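You operate a simulated robot arm through the tools that you are given. There is no shell and no other tool. Be economical: measure what you need, move in short steps, check, and stop when the job is done.

The job below is to be done with a simulated two-armed robot. You get a single attempt, and the scene is never put back.

JOB
On the green mat, fold the key cloth in half, so that its two long edges meet.

The check looks at the end state, three seconds after you hand in, the way a careful person would. Anything else that was tipped, shoved, dropped, spilled or broken makes it a failure. Flat cloth is picked up by pressing the open fingertips on it (5 to 10 N) and closing them slowly along it; thin cloth reads only 2 to 8 mm in the jaws.

ROBOT AND FRAMES
Two 7-joint arms with two-finger parallel grippers on one trunk, on a base that drives. Base frame: it is fixed to the floor where the robot stands at the start and does not move with it; the origin is under the middle of the robot, x ahead of it, y to its left, z up; the surface under the hand at the start is at about z = 0.74. Readings come in m, rad, newtons and seconds.
The left shoulder is at the start at [0.071, 0.156, 1.005], the right one opposite. Places, roughly: green mat [0.6, 0, 0.7]; key cloth [0.5, 0, 0.7]. Payload 3.91 kg a hand.
The TCP of each hand is the grasp point between the finger pads, 0.03 m short of the fingertips. In the tool frame z runs along the fingers and y along their closing line. Largest opening 0.11 m; finger width 0.02, thickness 0.01; the body of the gripper, 0.048 by 0.112 m, starts 0.055 m behind the TCP.
Orientation is that of the tool frame in the base frame, as a unit quaternion [x, y, z, w]. With the fingers straight down and closing along the base's y, the tool's x points along the base's -x, its y along +y and its z along -z.

CONTROLS
- The arms move only by the tool servo_tool. It takes "left_steps", "right_steps" or both (then of equal length, played together; a hand with none holds still); each is a list of rows, each an object of numbers (a shift or turn left out is 0, a gripper value left out holds the last): "dx", "dy", "dz": the shift along the tool's x, y, z in m; "ax", "ay", "az": the turn, a rotation vector about the tool's x, y, z in rad. In form: [{"dx": .., "dy": .., "dz": .., "ax": .., "ay": .., "az": ..}, ...]. A call has 1 to 20 rows; each row is the pose to reach, as a shift and turn from the pose commanded when the call began, along the tool's axes at that moment. "left_hand" and "right_hand" are, for a hand that has rows, the finger opening in m, from 0 to 0.11, set as the call begins (left out, the last holds). Each row takes 0.2 s and may step no farther than 0.05 m and 0.15 rad from the row before; otherwise, or with a gripper value out of range, the whole call is refused. Where a pose cannot be reached the arm comes as near as it can. A force on the tool above 40 N (or 10 N above the force at the start of the call, whichever is more), or a blocked arm, ends the call early, and 0.2 s more pass. Each finger travels about 0.108 m/s and halts on what it meets, pressing with about 38 N; the grip force reading is that of the motor and also rises with nothing between the fingers. The clock runs only during rows and for 0.2 s after the last one: add rows that repeat a pose to give the fingers time. It gives the time, the measured TCP pose, the force on the tool (base axes), the opening and the grip force at its end, in the units of the frame above (readings bear some noise), with the torque about the TCP (base axes, N m) and any sound that the robot's microphone picked up.
- Cameras (640 x 400 px; columns grow to the right, rows downward): "scene" is now at [0.1353, -0.0035, 1.2281]; the picture's right is [-0.02, -1.00, -0.00], its down [-0.61, 0.01, -0.80] and it looks along [0.80, -0.02, -0.61] (base axes); focal length 274 px, centre (320, 200). "left" rides on the left gripper at [0.072, -0.017, -0.103] in its tool frame; the picture's right is [0.23, 0.97, 0.00], its down [-0.76, 0.18, -0.62] and it looks along [-0.61, 0.14, 0.78] (tool axes); focal length 222 px, centre (320, 200). "right" rides on the right gripper at [0.072, 0.017, -0.103] in its tool frame; the picture's right is [-0.23, 0.97, 0.00], its down [-0.76, -0.18, -0.62] and it looks along [-0.61, -0.14, 0.78] (tool axes); focal length 222 px, centre (320, 200). There is no depth. A picture from a camera that has moved, and an enlarged one, comes with that camera's place and axes in the base frame and with its lens.
- camera(camera): a new picture of that camera. The clock stands still meanwhile.
- lift_body(by): slides the trunk up (or, below 0, down) by that many m; the arms and the scene camera ride with it, the base frame stays. It gives what a move gives, with no picture.
- roll_base(legs): drives the robot by 1 to 6 legs, each [ahead, left, turn to the left] in m, m and rad, along the robot's own axes; the way and the turn of a leg run together, so that a leg with both is an arc; at most 1.5 m and 3.142 rad a leg. The arms and the cameras ride along, it lands a little off, and it stops where it bumps. It gives what a move gives.
- pan_tilt(pan, tilt): turns the head with the scene camera to pan (to the left, within 1.501 rad either way) and tilt (down, from -0.506 to 1.204), counted from straight ahead of the robot. It gives what a move gives.
- close_up(camera, box): a new picture of the part [left, top, right, bottom] of that camera's present view, enlarged. The clock stands still meanwhile.
- finish_job(): hands the job in; it is judged then, once.

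Go step by step. Nothing tells you exact positions but the pictures and the camera data: compare them with the known pose of the tool, close in by small moves and look again before you grip or let go. The budget is 120 turns and 108 pictures, counting those below and the enlarged ones. Unless the task says otherwise, let go and move clear before handing in, and close with one line.

The tools are called after "Emit:" as a command line: name --argument value ..., lists and objects as JSON in quotes. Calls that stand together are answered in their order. servo_tool: Moves the arms, as the interface text tells. Its arguments: {"type":"object","properties":{"left_steps":{"type":"array","items":{"type":"object","properties":{"dx":{"type":"number"},"dy":{"type":"number"},"dz":{"type":"number"},"ax":{"type":"number"},"ay":{"type":"number"},"az":{"type":"number"}}}},"left_hand":{"type":"number"},"right_steps":{"type":"array","items":{"type":"object","properties":{"dx":{"type":"number"},"dy":{"type":"number"},"dz":{"type":"number"},"ax":{"type":"number"},"ay":{"type":"number"},"az":{"type":"number"}}}},"right_hand":{"type":"number"}},"required":[]} The other tools are called the same way: lift_body (by) slides the trunk up or down; roll_base (legs) drives the base; pan_tilt (pan, tilt) turns the head that bears the scene camera; camera (camera) takes a picture; close_up (camera, box) takes an enlarged picture of a part of a camera's view; finish_job () hands the job in.

At the start:

```text
time: 0.0
left_tool_pos: [0.794, 0.2043, 0.9064]
left_ee_rot: [0.0, 1.0, 0.0, 0.0]
left_wrist_force: [-0.2, 0.4, 0.5]
left_torque: [-0.01, -0.05, 0.01]
left_opening: 0.1099
left_finger_force: 0.0
right_tool_pos: [0.7901, -0.4048, 0.897]
right_ee_rot: [-0.001, 1.0, 0.001, 0.0]
right_wrist_force: [-0.5, 0.5, 0.0]
right_torque: [0.02, -0.02, 0.01]
right_opening: 0.1099
right_finger_force: 0.1
trunk travel left (down, up): [-0.45, 0.49]
robot x, y, heading: [-0.002, -0.003, 0.0]
head pan, tilt: [-0.024, 0.649]
```

scene: 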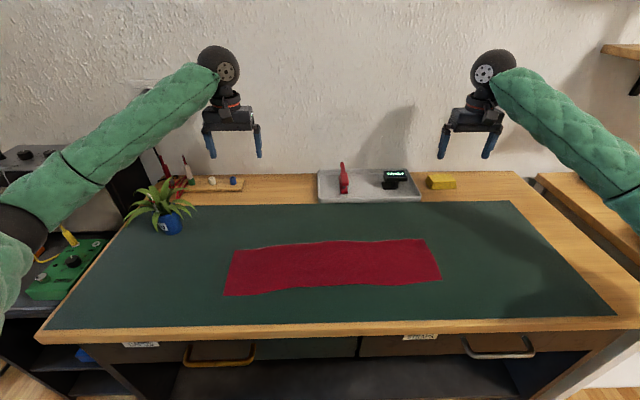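
right: 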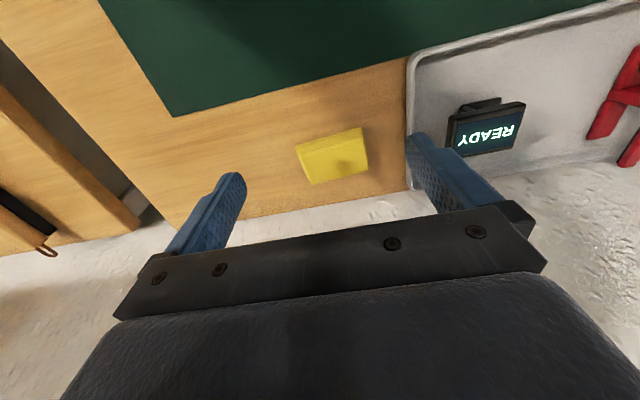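
left: 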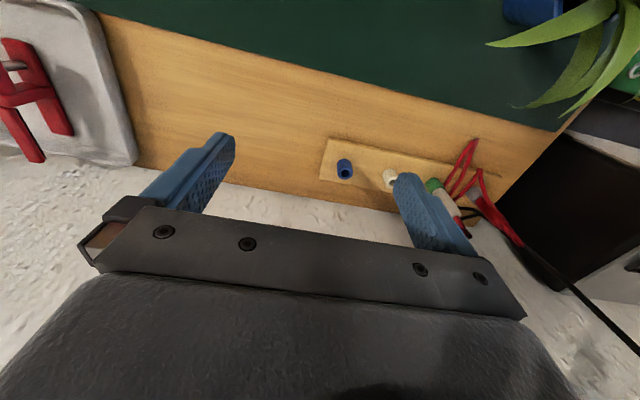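

The red cloth lies about x 0.46–0.61, y −0.28 to 0.19, with its long edges running along y. The near edge is close to the limit of reach, so I'll back up a little and tilt the head down for a better look.

Emit:
roll_base --legs '[[-0.15, 0, 0]]'

Emit:
pan_tilt --pan 0 --tilt 0.68

Emit:
camera --camera "scene"

Emit:
close_up --camera "scene" --box '[200, 150, 460, 312]'

```text
time: 1.4
left_tool_pos: [0.6428, 0.2026, 0.9077]
left_ee_rot: [0.0, 1.0, 0.0, 0.001]
left_wrist_force: [0.3, -0.9, 0.9]
left_torque: [-0.04, -0.03, 0.02]
left_opening: 0.1102
left_finger_force: 0.1
right_tool_pos: [0.6374, -0.4038, 0.8988]
right_ee_rot: [0.0, 1.0, 0.001, 0.001]
right_wrist_force: [0.6, 1.2, 0.5]
right_torque: [0.02, -0.04, 0.0]
right_opening: 0.1101
right_finger_force: 0.1
trunk travel left (down, up): [-0.45, 0.49]
robot x, y, heading: [-0.1495, -0.0015, 0.001]
head pan, tilt: [-0.024, 0.649]
```

```text
time: 2.0
left_tool_pos: [0.6437, 0.2035, 0.9056]
left_ee_rot: [0.0, 1.0, -0.001, 0.0]
left_wrist_force: [-0.2, -0.1, -0.3]
left_torque: [0.04, 0.04, -0.02]
left_opening: 0.1102
left_finger_force: 0.1
right_tool_pos: [0.6385, -0.4057, 0.8965]
right_ee_rot: [-0.001, 1.0, 0.0, 0.0]
right_wrist_force: [-0.1, 0.0, 0.1]
right_torque: [0.02, 0.02, 0.03]
right_opening: 0.1101
right_finger_force: 0.0
trunk travel left (down, up): [-0.45, 0.49]
robot x, y, heading: [-0.1488, 0.0, -0.001]
head pan, tilt: [0.0, 0.681]
```

```text
104 pictures are left
camera scene: at [-0.0161, -0.0015, 1.2254], right [0.0, -1.0, 0.0], down [-0.63, 0.0, -0.78], along [0.78, 0.0, -0.63], focal length 274 px, centre (320, 200)
```

scene: 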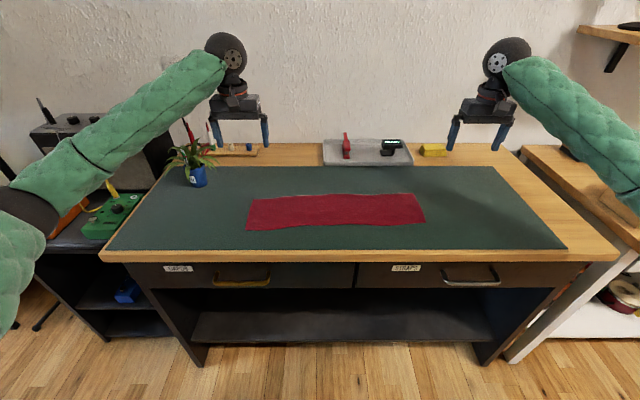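

```text
2.46 times, centred on (330, 231) of scene
camera zoom: at [-0.0161, -0.0015, 1.2254], right [0.0, -1.0, 0.0], down [-0.63, 0.0, -0.78], along [0.78, 0.0, -0.63], focal length 674 px, centre (295, 124)
```

zoom: 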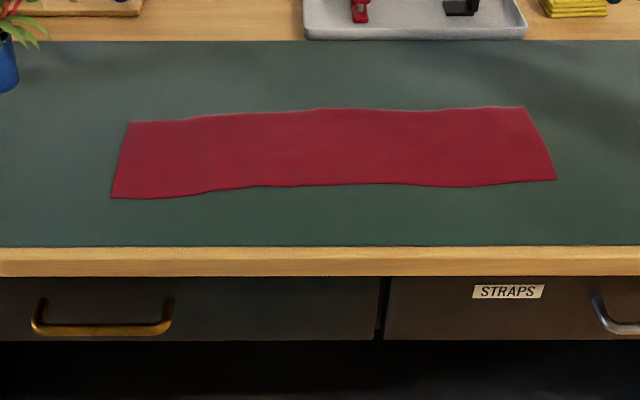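

The cloth corners are near (0.465, 0.185), (0.489, −0.272), (0.587, 0.190) and (0.614, −0.272). I'll bring both hands to hover over the near corners.

Emit:
servo_tool --left_steps '[{"dx": 0.03, "dy": -0.007, "dz": 0.01}, {"dx": 0.06, "dy": -0.014, "dz": 0.025}, {"dx": 0.09, "dy": -0.02, "dz": 0.045}, {"dx": 0.12, "dy": -0.027, "dz": 0.065}, {"dx": 0.15, "dy": -0.033, "dz": 0.085}, {"dx": 0.172, "dy": -0.0385, "dz": 0.1}]' --right_steps '[{"dx": 0.025, "dy": 0.026, "dz": 0.01}, {"dx": 0.05, "dy": 0.052, "dz": 0.025}, {"dx": 0.075, "dy": 0.078, "dz": 0.04}, {"dx": 0.1, "dy": 0.104, "dz": 0.055}, {"dx": 0.125, "dy": 0.13, "dz": 0.073}, {"dx": 0.148, "dy": 0.154, "dz": 0.091}]' --left_hand 0.04 --right_hand 0.04

Emit:
camera --camera "left"

Emit:
camera --camera "right"

Emit:
close_up --camera "scene" --box '[200, 150, 460, 312]'

```text
time: 3.4
left_tool_pos: [0.4715, 0.1643, 0.8043]
left_ee_rot: [0.001, 1.0, -0.001, 0.0]
left_wrist_force: [0.0, 0.2, -0.2]
left_torque: [0.02, 0.01, -0.01]
left_opening: 0.0399
left_finger_force: 0.0
right_tool_pos: [0.4913, -0.2511, 0.8078]
right_ee_rot: [0.001, 1.0, 0.0, -0.001]
right_wrist_force: [-0.6, 0.6, 0.2]
right_torque: [0.03, 0.03, 0.0]
right_opening: 0.04
right_finger_force: 0.1
trunk travel left (down, up): [-0.45, 0.49]
robot x, y, heading: [-0.1486, 0.0018, -0.004]
head pan, tilt: [0.0, 0.681]
```

```text
102 pictures are left
camera left: at [0.3987, 0.1474, 0.9083], right [-0.23, 0.97, 0.0], down [0.76, 0.18, 0.62], along [0.61, 0.14, -0.78], focal length 222 px, centre (320, 200)
```

left: 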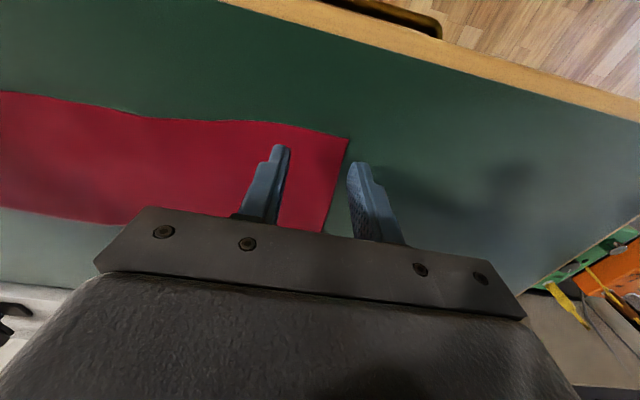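

```text
101 pictures are left
camera right: at [0.4178, -0.2346, 0.9126], right [0.23, 0.97, 0.0], down [0.76, -0.18, 0.62], along [0.61, -0.14, -0.78], focal length 222 px, centre (320, 200)
```

right: 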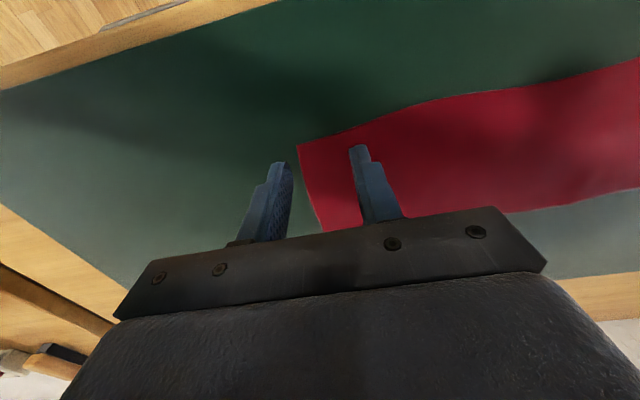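

```text
2.46 times, centred on (330, 231) of scene
camera zoom: at [-0.0164, -0.0013, 1.2256], right [0.0, -1.0, 0.0], down [-0.63, 0.0, -0.78], along [0.78, 0.0, -0.63], focal length 674 px, centre (295, 124)
```

zoom: 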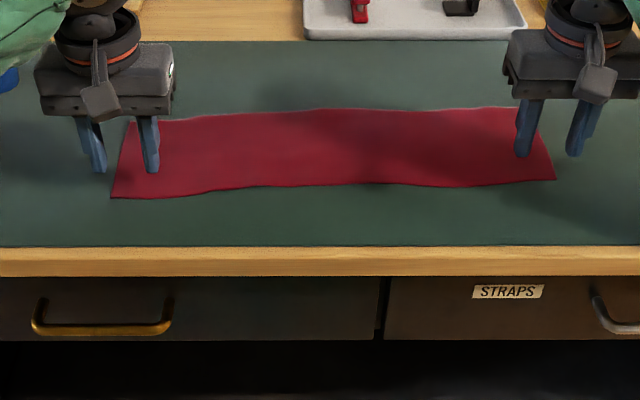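

The hand cameras confirm the corners. Both hands go inward 15 mm so that both fingers are on the cloth, then down close to the surface.

Emit:
servo_tool --left_steps '[{"dy": -0.015}, {"dy": -0.015, "dz": 0.015}, {"dy": -0.015, "dz": 0.027}, {"dy": -0.015, "dz": 0.032}]' --right_steps '[{"dy": 0.015}, {"dy": 0.015, "dz": 0.018}, {"dy": 0.015, "dz": 0.03}, {"dy": 0.015, "dz": 0.035}]' --left_hand 0.035 --right_hand 0.035

Emit:
camera --camera "left"

Emit:
camera --camera "right"

```text
time: 4.4
left_tool_pos: [0.4714, 0.1499, 0.7758]
left_ee_rot: [0.001, 1.0, 0.0, 0.001]
left_wrist_force: [0.5, 0.0, 6.0]
left_torque: [0.03, 0.01, 0.0]
left_opening: 0.0348
left_finger_force: 0.0
right_tool_pos: [0.4907, -0.2362, 0.7745]
right_ee_rot: [0.001, 1.0, 0.001, 0.002]
right_wrist_force: [3.3, 0.1, 18.1]
right_torque: [-0.06, -0.18, 0.03]
right_opening: 0.0352
right_finger_force: 0.0
trunk travel left (down, up): [-0.45, 0.49]
robot x, y, heading: [-0.1523, -0.0032, 0.006]
head pan, tilt: [0.0, 0.681]
```

```text
99 pictures are left
camera left: at [0.3987, 0.1327, 0.8779], right [-0.23, 0.97, 0.0], down [0.76, 0.18, 0.62], along [0.61, 0.14, -0.78], focal length 222 px, centre (320, 200)
```

left: 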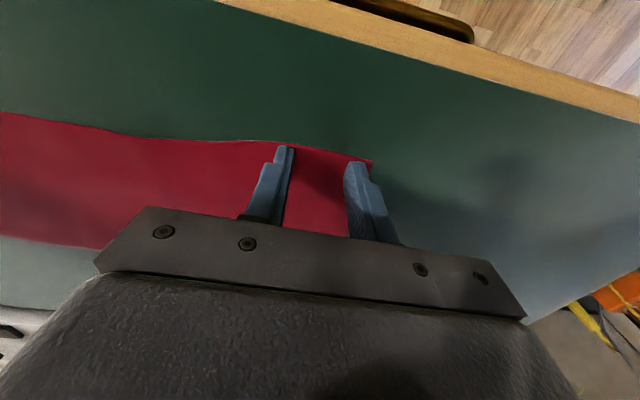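

```text
98 pictures are left
camera right: at [0.4172, -0.219, 0.8786], right [0.23, 0.97, 0.0], down [0.76, -0.18, 0.63], along [0.61, -0.14, -0.78], focal length 222 px, centre (320, 200)
```

right: 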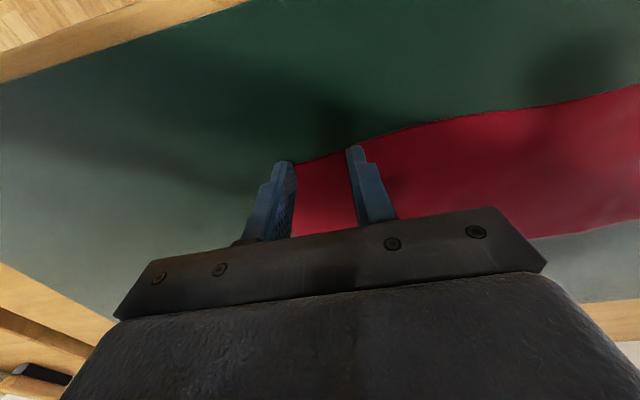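

Both hands touch (left 6 N, right 18 N), with the fingers almost fully inside the edge. I'll lift a little, shift 7 mm toward the robot for a shallower pinch, and press again lightly.

Emit:
servo_tool --left_steps '[{"dz": -0.008}, {"dx": 0.007, "dz": -0.008}, {"dx": 0.007, "dz": -0.002}, {"dx": 0.007, "dz": 0.0}, {"dx": 0.007, "dz": 0.0005}]' --right_steps '[{"dz": -0.008}, {"dx": 0.007, "dz": -0.008}, {"dx": 0.007, "dz": -0.003}, {"dx": 0.007, "dz": -0.002}, {"dx": 0.007, "dz": -0.0015}]'

Emit:
camera --camera "left"

Emit:
camera --camera "right"

```text
time: 5.6
left_tool_pos: [0.4649, 0.1494, 0.7736]
left_ee_rot: [0.0, 1.0, 0.0, 0.001]
left_wrist_force: [1.3, 0.8, 14.8]
left_torque: [0.07, -0.16, -0.01]
left_opening: 0.0351
left_finger_force: 0.2
right_tool_pos: [0.4824, -0.2367, 0.7738]
right_ee_rot: [0.001, 1.0, 0.0, 0.001]
right_wrist_force: [2.6, 0.1, 7.2]
right_torque: [0.07, -0.16, 0.02]
right_opening: 0.0352
right_finger_force: 0.0
trunk travel left (down, up): [-0.45, 0.49]
robot x, y, heading: [-0.1475, -0.0007, 0.003]
head pan, tilt: [0.0, 0.681]
```

```text
97 pictures are left
camera left: at [0.3917, 0.1328, 0.8777], right [-0.23, 0.97, 0.0], down [0.76, 0.18, 0.62], along [0.61, 0.14, -0.78], focal length 222 px, centre (320, 200)
```

left: 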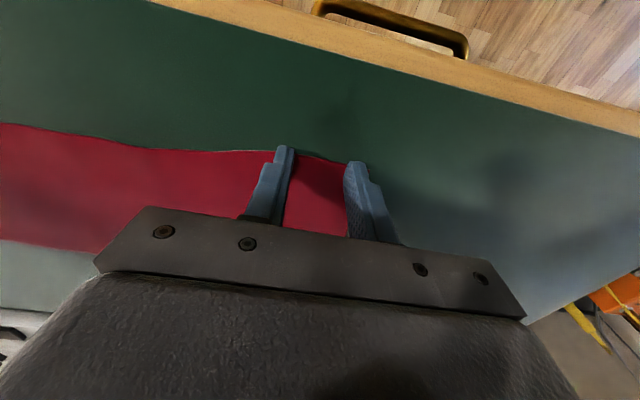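

```text
96 pictures are left
camera right: at [0.4102, -0.2192, 0.8788], right [0.23, 0.97, 0.0], down [0.76, -0.18, 0.62], along [0.61, -0.14, -0.78], focal length 222 px, centre (320, 200)
```

right: 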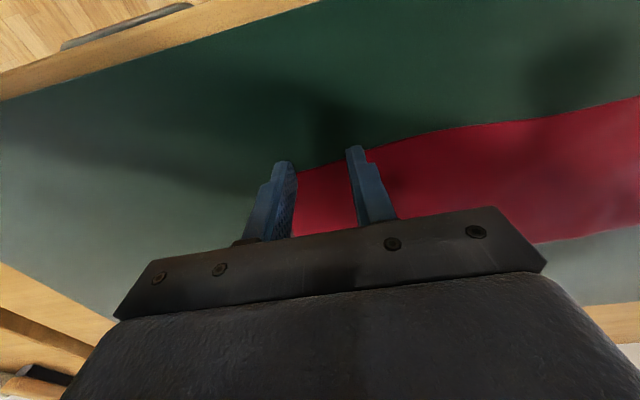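

The fingers now straddle the edge. I'll ease the left pressure and close slowly in stages.

Emit:
servo_tool --left_steps '[{"dz": -0.0007}, {"dz": -0.0007}]' --right_steps '[{"dz": 0.0}, {"dz": 0.0}]' --left_hand 0.029 --right_hand 0.029

Emit:
servo_tool --left_steps '[{"dz": 0.0}, {"dz": 0.0}]' --right_steps '[{"dz": 0.0}, {"dz": 0.0}]' --left_hand 0.023 --right_hand 0.023

Emit:
camera --camera "left"

Emit:
camera --camera "right"

```text
time: 6.2
left_tool_pos: [0.4649, 0.1502, 0.7739]
left_ee_rot: [0.0, 1.0, 0.001, 0.001]
left_wrist_force: [6.9, -2.3, 14.4]
left_torque: [-0.05, -0.27, -0.01]
left_opening: 0.0293
left_finger_force: 0.4
right_tool_pos: [0.4841, -0.2345, 0.7739]
right_ee_rot: [0.0, 1.0, 0.0, 0.0]
right_wrist_force: [-0.8, 1.6, 13.4]
right_torque: [0.09, -0.09, 0.02]
right_opening: 0.0281
right_finger_force: 0.0
trunk travel left (down, up): [-0.45, 0.49]
robot x, y, heading: [-0.1487, 0.0015, -0.003]
head pan, tilt: [0.0, 0.681]
```

```text
time: 6.8
left_tool_pos: [0.4634, 0.1497, 0.774]
left_ee_rot: [-0.001, 1.0, 0.0, 0.0]
left_wrist_force: [1.8, -3.5, 14.5]
left_torque: [-0.08, -0.16, 0.0]
left_opening: 0.0237
left_finger_force: 0.7
right_tool_pos: [0.4833, -0.2358, 0.7729]
right_ee_rot: [0.0, 1.0, 0.001, 0.001]
right_wrist_force: [2.3, 2.6, 14.2]
right_torque: [0.09, -0.15, 0.05]
right_opening: 0.0219
right_finger_force: 0.0
trunk travel left (down, up): [-0.45, 0.49]
robot x, y, heading: [-0.1497, -0.0024, 0.007]
head pan, tilt: [0.0, 0.681]
```

```text
95 pictures are left
camera left: at [0.3911, 0.1327, 0.8778], right [-0.23, 0.97, 0.0], down [0.76, 0.18, 0.62], along [0.61, 0.14, -0.78], focal length 222 px, centre (320, 200)
```

left: 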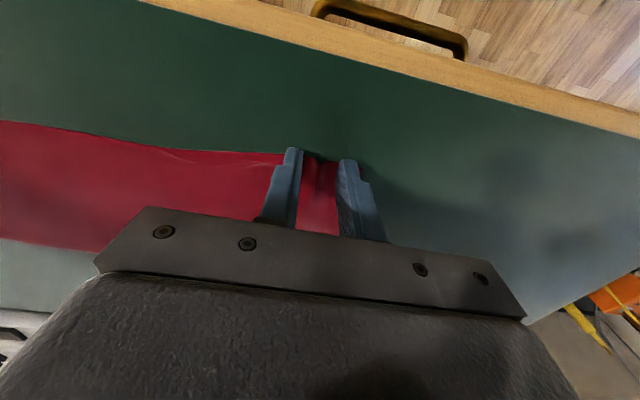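

```text
94 pictures are left
camera right: at [0.4098, -0.2191, 0.8787], right [0.23, 0.97, 0.0], down [0.76, -0.18, 0.62], along [0.61, -0.14, -0.78], focal length 222 px, centre (320, 200)
```

right: 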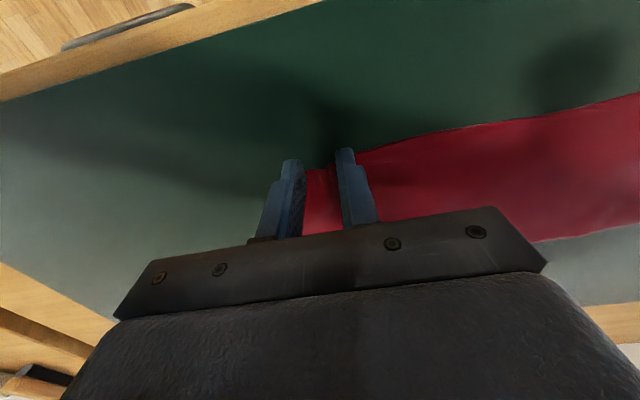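

The cloth is rucking up between the left fingers, so I'll keep closing slowly.

Emit:
servo_tool --left_steps '[{"dz": 0.0}, {"dz": 0.0}]' --right_steps '[{"dz": 0.0}, {"dz": 0.0}]' --left_hand 0.016 --right_hand 0.016

Emit:
servo_tool --left_steps '[{"dz": 0.0}, {"dz": 0.0}]' --right_steps '[{"dz": 0.0}, {"dz": 0.0}]' --left_hand 0.009 --right_hand 0.009

Emit:
servo_tool --left_steps '[{"dz": 0.0}, {"dz": 0.0}]' --right_steps '[{"dz": 0.0}, {"dz": 0.0}]' --left_hand 0.0 --right_hand 0.0

Emit:
camera --camera "left"

Emit:
camera --camera "right"

```text
time: 7.4
left_tool_pos: [0.4644, 0.1504, 0.7749]
left_ee_rot: [0.0, 1.0, 0.0, 0.0]
left_wrist_force: [-0.7, -2.0, 14.8]
left_torque: [-0.03, -0.06, 0.0]
left_opening: 0.0131
left_finger_force: 0.1
right_tool_pos: [0.4829, -0.236, 0.774]
right_ee_rot: [0.001, 1.0, 0.001, 0.001]
right_wrist_force: [2.5, 2.8, 14.8]
right_torque: [0.08, -0.16, 0.01]
right_opening: 0.0161
right_finger_force: 0.5
trunk travel left (down, up): [-0.45, 0.49]
robot x, y, heading: [-0.1512, -0.0022, -0.004]
head pan, tilt: [0.0, 0.681]
```

```text
time: 8.0
left_tool_pos: [0.4639, 0.1491, 0.7742]
left_ee_rot: [0.0, 1.0, 0.0, 0.0]
left_wrist_force: [1.1, -4.5, 14.1]
left_torque: [-0.14, -0.08, -0.05]
left_opening: 0.0086
left_finger_force: 0.0
right_tool_pos: [0.4823, -0.2363, 0.7736]
right_ee_rot: [0.0, 1.0, 0.0, 0.001]
right_wrist_force: [-1.6, 4.9, 15.8]
right_torque: [0.22, -0.07, 0.04]
right_opening: 0.0082
right_finger_force: 0.1
trunk travel left (down, up): [-0.45, 0.49]
robot x, y, heading: [-0.1523, 0.0005, -0.001]
head pan, tilt: [0.0, 0.681]
```

```text
time: 8.6
left_tool_pos: [0.4646, 0.1486, 0.7736]
left_ee_rot: [0.0, 1.0, 0.0, 0.0]
left_wrist_force: [1.6, -14.2, 12.8]
left_torque: [-0.42, -0.1, -0.07]
left_opening: 0.0021
left_finger_force: 38.2
right_tool_pos: [0.4821, -0.2351, 0.7753]
right_ee_rot: [0.0, 1.0, 0.0, 0.001]
right_wrist_force: [-0.1, 14.8, 15.6]
right_torque: [0.47, -0.07, 0.13]
right_opening: 0.0015
right_finger_force: 38.0
trunk travel left (down, up): [-0.45, 0.49]
robot x, y, heading: [-0.1477, 0.0015, 0.001]
head pan, tilt: [0.0, 0.681]
```

```text
93 pictures are left
camera left: at [0.3909, 0.1327, 0.8778], right [-0.23, 0.97, 0.0], down [0.76, 0.18, 0.62], along [0.61, 0.14, -0.78], focal length 222 px, centre (320, 200)
```

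left: 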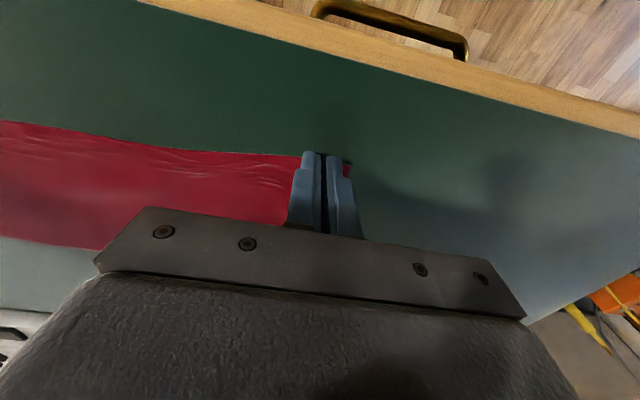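

```text
92 pictures are left
camera right: at [0.4095, -0.2187, 0.8787], right [0.23, 0.97, 0.0], down [0.76, -0.18, 0.62], along [0.61, -0.14, -0.78], focal length 222 px, centre (320, 200)
```

right: 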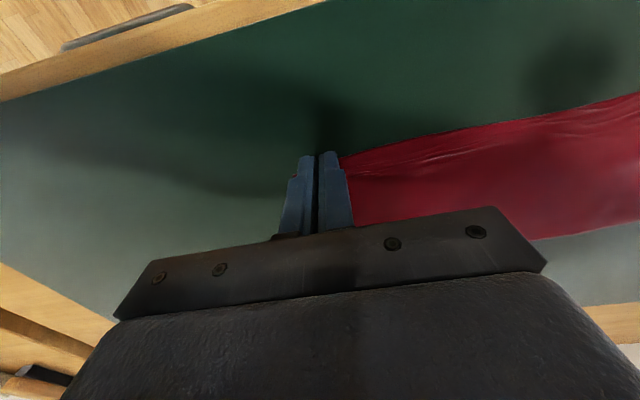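

Both hands read a thin grip and the cloth is taut between them. I'll lift 30 mm, easing the tension slightly, and check.

Emit:
servo_tool --left_steps '[{"dz": -0.005, "dy": -0.002}, {"dz": -0.015, "dy": -0.002, "dx": -0.005}, {"dz": -0.03, "dy": -0.002, "dx": -0.01}]' --right_steps '[{"dz": -0.005, "dy": 0.002}, {"dz": -0.015, "dy": 0.002, "dx": -0.005}, {"dz": -0.03, "dy": 0.002, "dx": -0.01}]'

Emit:
close_up --camera "scene" --box '[200, 150, 460, 312]'

Emit:
camera --camera "left"

Emit:
camera --camera "right"

```text
time: 9.4
left_tool_pos: [0.4742, 0.1471, 0.8037]
left_ee_rot: [0.0, 1.0, 0.0, 0.0]
left_wrist_force: [-0.5, -6.2, 0.8]
left_torque: [-0.15, -0.02, -0.03]
left_opening: 0.002
left_finger_force: 38.1
right_tool_pos: [0.4941, -0.2336, 0.8024]
right_ee_rot: [0.001, 1.0, -0.001, 0.001]
right_wrist_force: [-0.1, 5.9, -0.5]
right_torque: [0.16, 0.02, 0.04]
right_opening: 0.0018
right_finger_force: 38.1
trunk travel left (down, up): [-0.45, 0.49]
robot x, y, heading: [-0.1469, 0.0035, -0.0]
head pan, tilt: [0.0, 0.681]
```

```text
2.46 times, centred on (330, 231) of scene
camera zoom: at [-0.0168, -0.0014, 1.2253], right [0.0, -1.0, 0.0], down [-0.63, 0.0, -0.78], along [0.78, 0.0, -0.63], focal length 674 px, centre (295, 124)
```

zoom: 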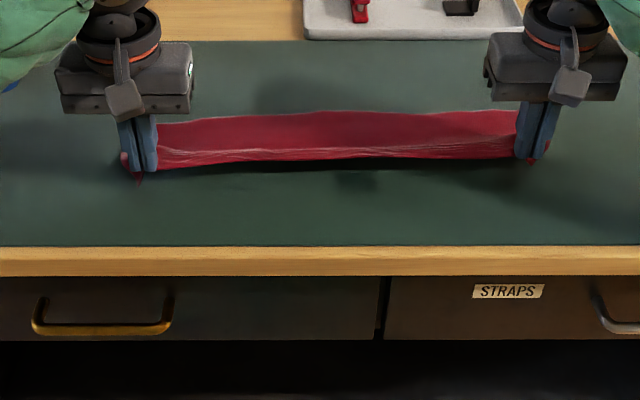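

```text
90 pictures are left
camera left: at [0.4019, 0.131, 0.907], right [-0.23, 0.97, 0.0], down [0.76, 0.18, 0.62], along [0.61, 0.14, -0.78], focal length 222 px, centre (320, 200)
```

left: 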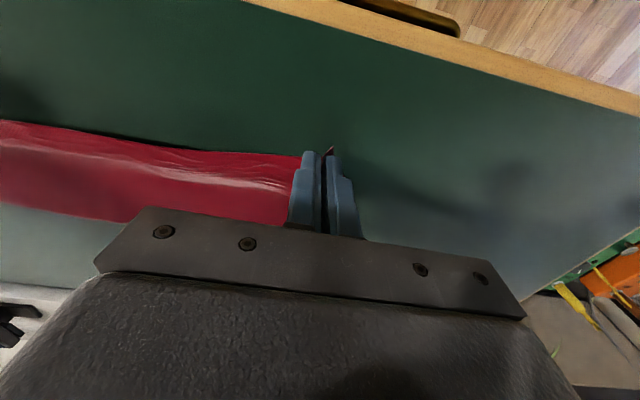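

```text
89 pictures are left
camera right: at [0.4207, -0.2173, 0.9076], right [0.23, 0.97, 0.0], down [0.76, -0.18, 0.62], along [0.61, -0.14, -0.78], focal length 222 px, centre (320, 200)
```

right: 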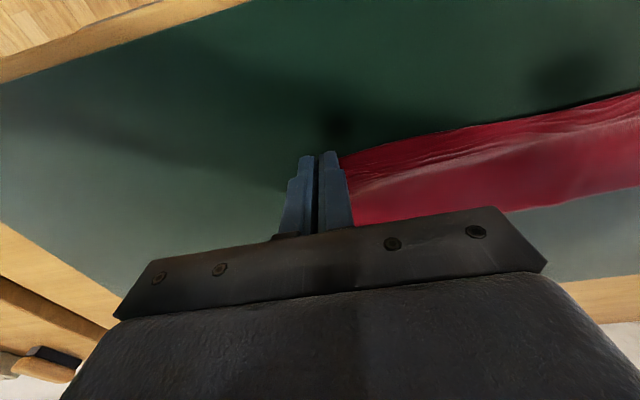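

Both edges are held cleanly. Next I'll arc the edge over the mid-line while tilting the hands with the flap, and stop partway to look.

Emit:
servo_tool --left_steps '[{"dx": -0.011, "dz": -0.01, "ay": 0.07}, {"dx": -0.0225, "dz": -0.0187, "ay": 0.15}, {"dx": -0.035, "dz": -0.0225, "ay": 0.22}, {"dx": -0.047, "dz": -0.0247, "ay": 0.3}, {"dx": -0.061, "dz": -0.0245, "ay": 0.37}, {"dx": -0.076, "dz": -0.023, "ay": 0.45}, {"dx": -0.088, "dz": -0.018, "ay": 0.52}, {"dx": -0.1, "dz": -0.0118, "ay": 0.6}, {"dx": -0.1, "dz": -0.0118, "ay": 0.6}]' --right_steps '[{"dx": -0.011, "dz": -0.01, "ay": 0.07}, {"dx": -0.0235, "dz": -0.0197, "ay": 0.15}, {"dx": -0.037, "dz": -0.0235, "ay": 0.22}, {"dx": -0.05, "dz": -0.0257, "ay": 0.3}, {"dx": -0.064, "dz": -0.0255, "ay": 0.37}, {"dx": -0.079, "dz": -0.024, "ay": 0.45}, {"dx": -0.091, "dz": -0.019, "ay": 0.52}, {"dx": -0.103, "dz": -0.0128, "ay": 0.6}, {"dx": -0.103, "dz": -0.0128, "ay": 0.6}]'

Emit:
close_up --camera "scene" --box '[200, 150, 460, 312]'

Emit:
camera --camera "left"

Emit:
camera --camera "right"

```text
time: 11.4
left_tool_pos: [0.5745, 0.1473, 0.8157]
left_ee_rot: [0.0, 0.955, 0.0, -0.295]
left_wrist_force: [0.4, -5.7, 0.4]
left_torque: [-0.15, -0.02, 0.02]
left_opening: 0.0017
left_finger_force: 37.7
right_tool_pos: [0.5961, -0.2346, 0.8164]
right_ee_rot: [0.0, 0.955, 0.0, -0.296]
right_wrist_force: [-0.2, 5.7, 1.0]
right_torque: [0.17, -0.03, -0.05]
right_opening: 0.0016
right_finger_force: 37.5
trunk travel left (down, up): [-0.45, 0.49]
robot x, y, heading: [-0.1473, 0.0006, -0.001]
head pan, tilt: [0.0, 0.681]
```

```text
2.46 times, centred on (330, 231) of scene
camera zoom: at [-0.0167, -0.0015, 1.2255], right [0.0, -1.0, 0.0], down [-0.63, 0.0, -0.78], along [0.78, 0.0, -0.63], focal length 674 px, centre (295, 124)
```

zoom: 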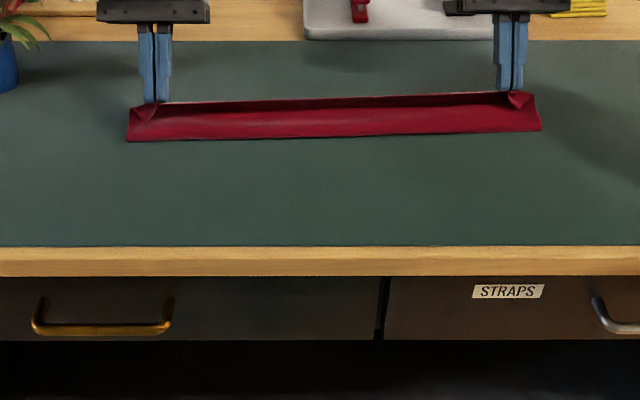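

```text
87 pictures are left
camera left: at [0.5731, 0.1305, 0.942], right [-0.19, 0.97, 0.13], down [0.98, 0.18, 0.08], along [0.06, 0.14, -0.99], focal length 222 px, centre (320, 200)
```

left: 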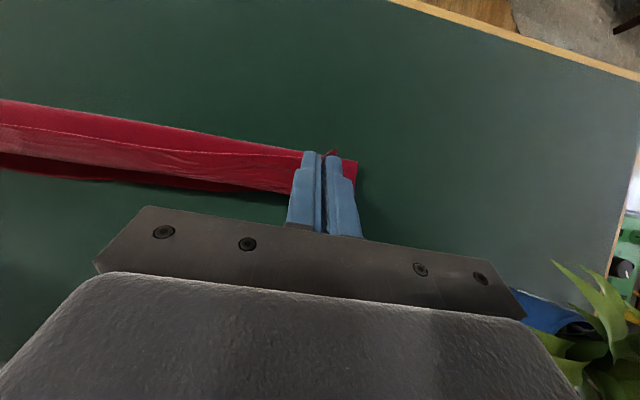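

```text
86 pictures are left
camera right: at [0.5942, -0.2174, 0.9431], right [0.19, 0.97, -0.13], down [0.98, -0.18, 0.08], along [0.06, -0.14, -0.99], focal length 222 px, centre (320, 200)
```

right: 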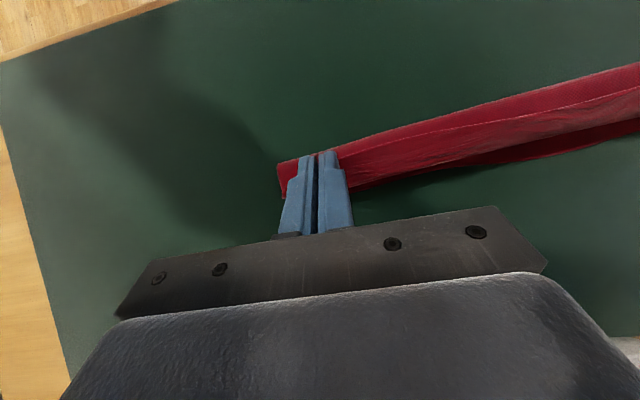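

The fold is going cleanly, with the crease forming behind. I'll continue to the far edge and tilt the hands further as they come down.

Emit:
servo_tool --left_steps '[{"dx": -0.016, "dz": 0.002, "ay": 0.1}, {"dx": -0.0327, "dz": 0.0042, "ay": 0.2}, {"dx": -0.045, "dz": 0.0083, "ay": 0.3}, {"dx": -0.0573, "dz": 0.0124, "ay": 0.4}, {"dx": -0.0573, "dz": 0.0124, "ay": 0.4}]' --right_steps '[{"dx": -0.016, "dz": 0.002, "ay": 0.1}, {"dx": -0.0327, "dz": 0.0042, "ay": 0.2}, {"dx": -0.045, "dz": 0.0083, "ay": 0.3}, {"dx": -0.0573, "dz": 0.0124, "ay": 0.4}, {"dx": -0.0573, "dz": 0.0124, "ay": 0.4}]'

Emit:
close_up --camera "scene" --box '[200, 150, 460, 312]'

Emit:
camera --camera "left"

Emit:
camera --camera "right"

```text
time: 12.6
left_tool_pos: [0.6146, 0.1472, 0.7732]
left_ee_rot: [0.0, 0.877, -0.001, -0.48]
left_wrist_force: [-1.5, -5.5, 6.9]
left_torque: [-0.17, 0.18, 0.11]
left_opening: 0.0021
left_finger_force: 38.0
right_tool_pos: [0.6373, -0.2337, 0.7718]
right_ee_rot: [0.0, 0.877, 0.0, -0.48]
right_wrist_force: [-0.5, 6.2, 3.0]
right_torque: [0.14, 0.06, -0.13]
right_opening: 0.0014
right_finger_force: 37.9
trunk travel left (down, up): [-0.45, 0.49]
robot x, y, heading: [-0.1509, 0.0016, -0.001]
head pan, tilt: [0.0, 0.681]
```

```text
2.46 times, centred on (330, 231) of scene
camera zoom: at [-0.0167, -0.0015, 1.2256], right [0.0, -1.0, 0.0], down [-0.63, 0.0, -0.78], along [0.78, 0.0, -0.63], focal length 674 px, centre (295, 124)
```

zoom: 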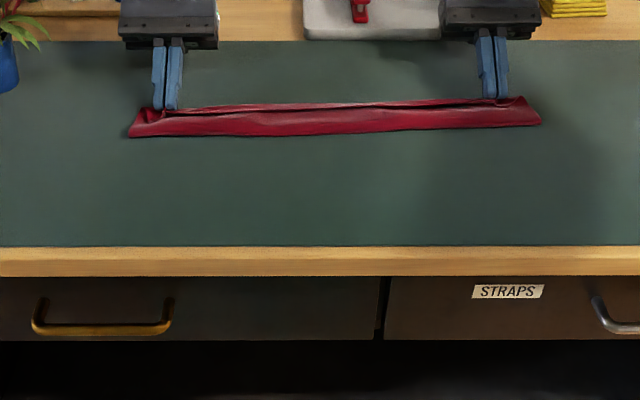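

```text
84 pictures are left
camera left: at [0.6627, 0.1304, 0.8898], right [-0.12, 0.97, 0.19], down [0.94, 0.18, -0.3], along [-0.33, 0.14, -0.93], focal length 222 px, centre (320, 200)
```

left: 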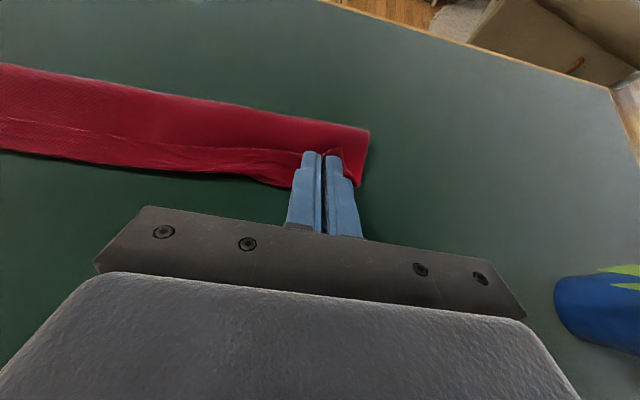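

```text
83 pictures are left
camera right: at [0.6842, -0.2174, 0.8909], right [0.12, 0.97, -0.19], down [0.94, -0.18, -0.3], along [-0.33, -0.14, -0.93], focal length 222 px, centre (320, 200)
```

right: 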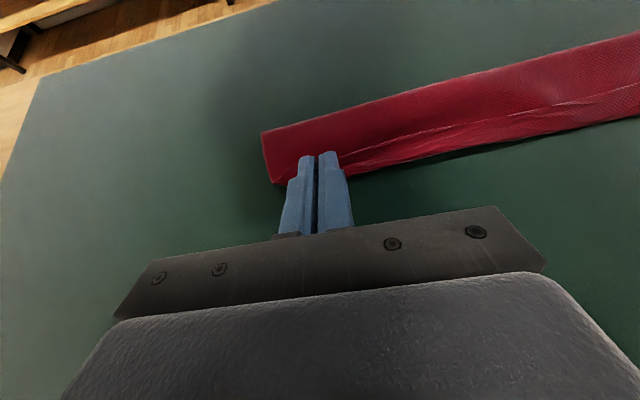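

The flap is nearly down. I'll zoom in to see where the edges lie relative to each other.

Emit:
close_up --camera "left" --box '[160, 80, 400, 230]'

Emit:
close_up --camera "right" --box '[230, 80, 470, 230]'

Emit:
close_up --camera "scene" --box '[240, 170, 340, 232]'

Emit:
close_up --camera "scene" --box '[340, 170, 440, 232]'

```text
2.67 times, centred on (280, 155) of left
camera zoom: at [0.6627, 0.1304, 0.8898], right [-0.12, 0.97, 0.19], down [0.94, 0.18, -0.3], along [-0.33, 0.14, -0.93], focal length 592 px, centre (427, 320)
```

zoom: 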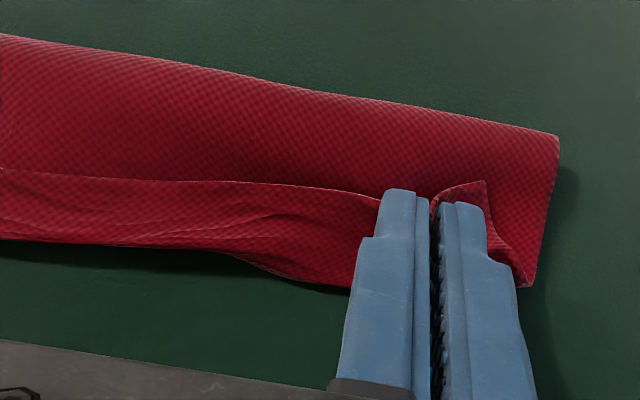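

```text
2.67 times, centred on (350, 155) of right
camera zoom: at [0.6842, -0.2174, 0.8909], right [0.12, 0.97, -0.19], down [0.94, -0.18, -0.3], along [-0.33, -0.14, -0.93], focal length 592 px, centre (240, 320)
```

zoom: 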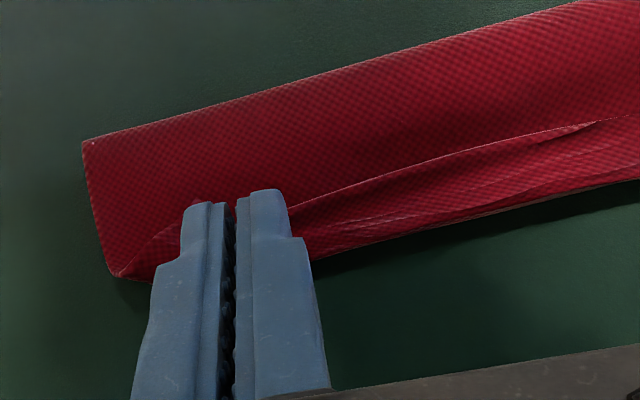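

```text
6.40 times, centred on (290, 201) of scene
camera zoom: at [-0.0167, -0.0015, 1.2256], right [0.0, -1.0, 0.0], down [-0.63, 0.0, -0.78], along [0.78, 0.0, -0.63], focal length 1752 px, centre (512, 194)
```

zoom: 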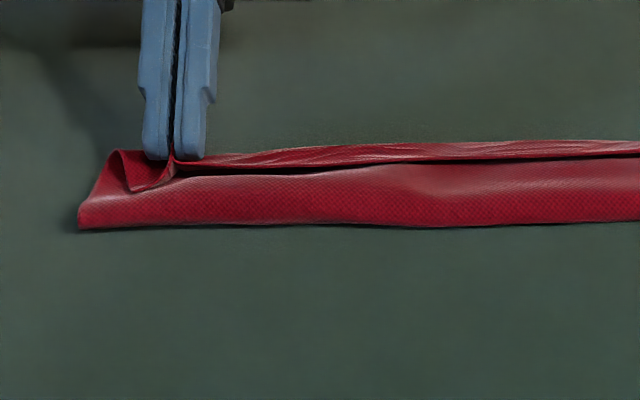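

```text
6.40 times, centred on (390, 201) of scene
camera zoom: at [-0.0167, -0.0015, 1.2256], right [0.0, -1.0, 0.0], down [-0.63, 0.0, -0.78], along [0.78, 0.0, -0.63], focal length 1752 px, centre (-128, 194)
```

zoom: 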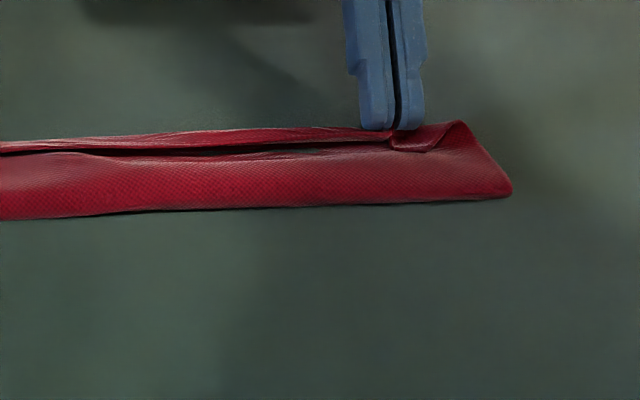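

As the close-ups show, the gripped strip is curled back in an S, so releasing here would leave the edge turned back. I'll raise the flap again and rotate the hands further before laying it down.

Emit:
servo_tool --left_steps '[{"dx": 0.014, "dz": 0.001, "ay": 0.05}, {"dx": 0.028, "dz": 0.003, "ay": 0.12}, {"dx": 0.0428, "dz": 0.0042, "ay": 0.2}, {"dx": 0.038, "dz": 0.0035, "ay": 0.3}, {"dx": 0.0326, "dz": 0.0028, "ay": 0.4}, {"dx": 0.0326, "dz": 0.0028, "ay": 0.4}]' --right_steps '[{"dx": 0.014, "dz": 0.001, "ay": 0.05}, {"dx": 0.028, "dz": 0.003, "ay": 0.12}, {"dx": 0.0428, "dz": 0.0042, "ay": 0.2}, {"dx": 0.038, "dz": 0.0035, "ay": 0.3}, {"dx": 0.0326, "dz": 0.0028, "ay": 0.4}, {"dx": 0.0326, "dz": 0.0028, "ay": 0.4}]'

Emit:
camera --camera "scene"

Emit:
close_up --camera "scene" --box '[220, 150, 460, 300]'

Emit:
camera --camera "left"

Emit:
camera --camera "right"

```text
time: 13.9
left_tool_pos: [0.5439, 0.1433, 0.775]
left_ee_rot: [-0.003, 0.774, -0.003, -0.633]
left_wrist_force: [-0.2, -0.2, -0.5]
left_torque: [-0.02, -0.02, -0.03]
left_opening: 0.0018
left_finger_force: 38.0
left hand out of reach, approached as far as the arm can: row 4, 5, 6
right_tool_pos: [0.5415, -0.2182, 0.7749]
right_ee_rot: [-0.001, 0.774, 0.002, -0.633]
right_wrist_force: [-14.7, 3.2, 28.1]
right_torque: [-0.34, -1.35, 0.04]
right_opening: 0.0015
right_finger_force: 37.8
right hand out of reach, approached as far as the arm can: row 4, 5, 6
trunk travel left (down, up): [-0.45, 0.49]
robot x, y, heading: [-0.1492, 0.0028, -0.0]
head pan, tilt: [0.0, 0.681]
stopped in row 6 (right hand): the force on the tool passed its limit at 117 N (the readings are from after the stop); the commanded pose is now the measured one
```

```text
78 pictures are left
camera scene: at [-0.0183, -0.0008, 1.2258], right [0.0, -1.0, 0.0], down [-0.63, 0.0, -0.78], along [0.78, 0.0, -0.63], focal length 274 px, centre (320, 200)
```

scene: 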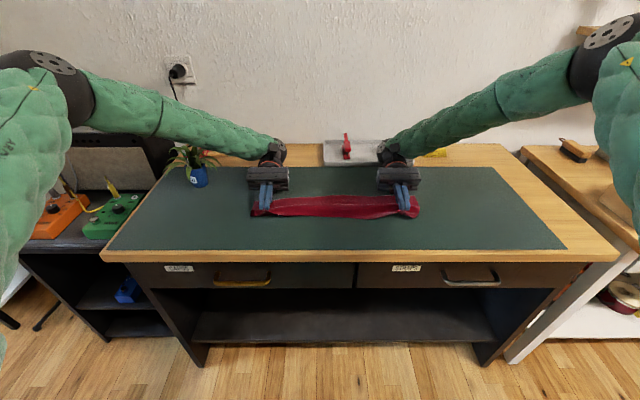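

```text
2.67 times, centred on (340, 225) of scene
camera zoom: at [-0.0183, -0.0008, 1.2258], right [0.0, -1.0, 0.0], down [-0.63, 0.0, -0.78], along [0.78, 0.0, -0.63], focal length 730 px, centre (267, 133)
```

zoom: 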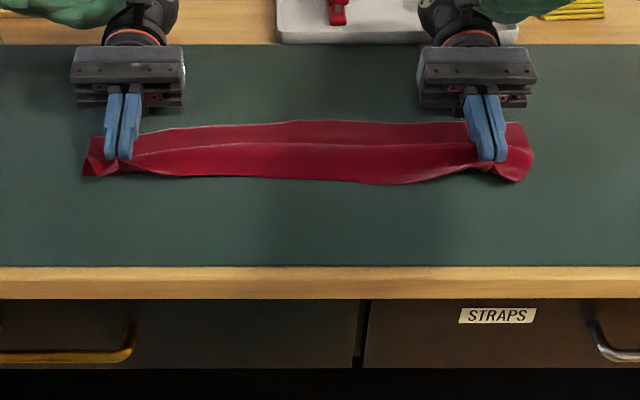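

```text
76 pictures are left
camera left: at [0.6295, 0.1279, 0.8671], right [-0.05, 0.97, 0.22], down [0.76, 0.18, -0.62], along [-0.65, 0.13, -0.75], focal length 222 px, centre (320, 200)
```

left: 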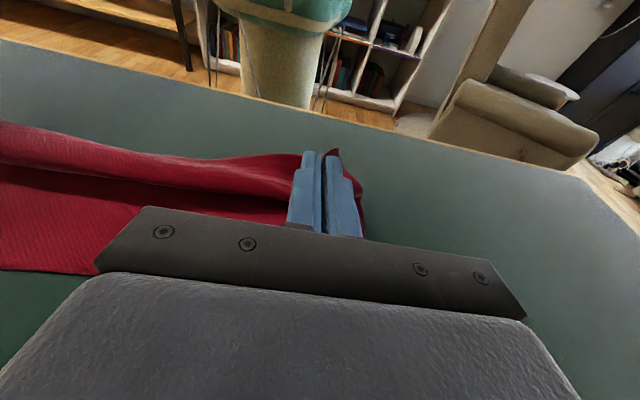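

```text
75 pictures are left
camera right: at [0.6275, -0.2015, 0.8681], right [0.05, 0.97, -0.22], down [0.76, -0.18, -0.62], along [-0.65, -0.14, -0.75], focal length 222 px, centre (320, 200)
```

right: 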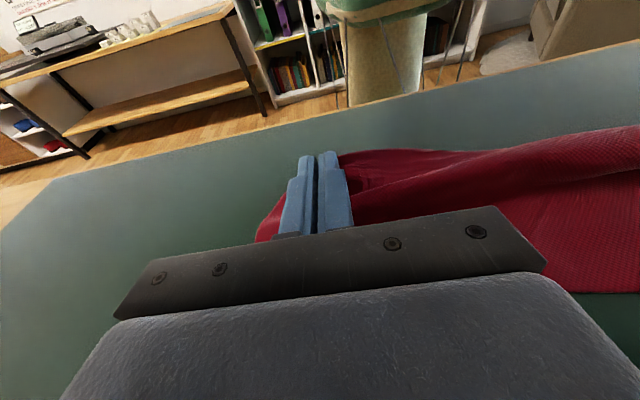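

The extra tilt is beyond the arm's reach and the right wrist briefly pressed on the mat; the cloth is still held. I'll raise both hands and go back to the last reachable tilt (about 1.1 rad).

Emit:
servo_tool --left_steps '[{"dx": 0.012, "dz": -0.005, "ay": -0.05}, {"dx": 0.022, "dz": -0.018, "dy": 0.001, "ay": -0.14}, {"dx": 0.026, "dz": -0.034, "dy": 0.002, "ay": -0.22}, {"dx": 0.0264, "dz": -0.049, "dy": 0.004, "ay": -0.27}, {"dx": 0.0264, "dz": -0.049, "dy": 0.004, "ay": -0.27}]' --right_steps '[{"dx": 0.015, "dz": -0.01, "dy": -0.002, "ay": -0.05}, {"dx": 0.022, "dz": -0.03, "dy": -0.006, "ay": -0.14}, {"dx": 0.022, "dz": -0.052, "dy": -0.011, "ay": -0.22}, {"dx": 0.0214, "dz": -0.074, "dy": -0.0154, "ay": -0.27}, {"dx": 0.0214, "dz": -0.074, "dy": -0.0154, "ay": -0.27}]'

Emit:
close_up --camera "scene" --box '[220, 150, 460, 300]'

Emit:
camera --camera "left"

Emit:
camera --camera "right"

```text
time: 15.1
left_tool_pos: [0.587, 0.1494, 0.8093]
left_ee_rot: [-0.003, 0.852, -0.003, -0.524]
left_wrist_force: [0.7, -6.7, 0.1]
left_torque: [-0.14, -0.02, 0.15]
left_opening: 0.0018
left_finger_force: 38.1
right_tool_pos: [0.6108, -0.2333, 0.8066]
right_ee_rot: [0.0, 0.852, 0.003, -0.524]
right_wrist_force: [-1.1, 6.3, -0.6]
right_torque: [0.14, 0.0, -0.14]
right_opening: 0.0017
right_finger_force: 38.0
trunk travel left (down, up): [-0.45, 0.49]
robot x, y, heading: [-0.1494, 0.0004, 0.001]
head pan, tilt: [0.0, 0.681]
```

```text
2.67 times, centred on (340, 225) of scene
camera zoom: at [-0.0153, -0.001, 1.2254], right [0.0, -1.0, 0.0], down [-0.63, 0.0, -0.78], along [0.78, 0.0, -0.63], focal length 730 px, centre (267, 133)
```

zoom: 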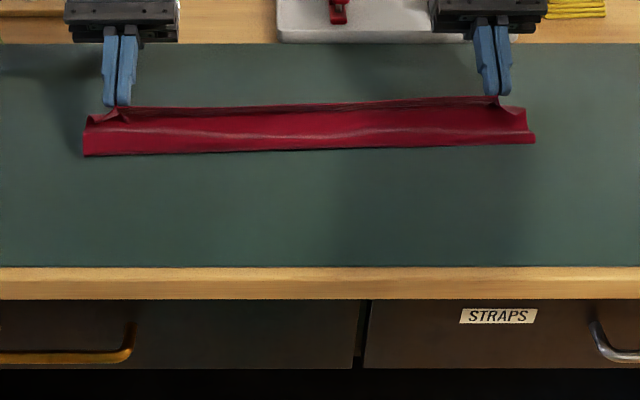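

```text
73 pictures are left
camera left: at [0.6469, 0.1324, 0.9205], right [-0.11, 0.97, 0.2], down [0.9, 0.19, -0.4], along [-0.43, 0.14, -0.89], focal length 222 px, centre (320, 200)
```

left: 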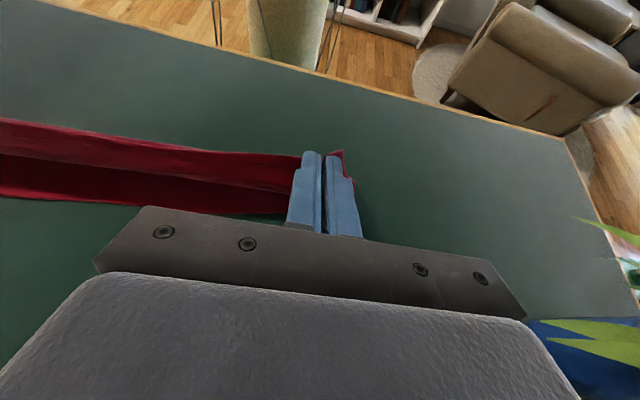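

```text
72 pictures are left
camera right: at [0.6703, -0.218, 0.9187], right [0.11, 0.97, -0.2], down [0.9, -0.18, -0.4], along [-0.42, -0.14, -0.9], focal length 222 px, centre (320, 200)
```

right: 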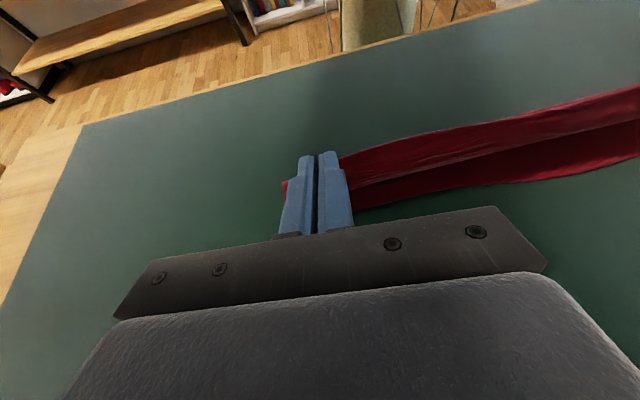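

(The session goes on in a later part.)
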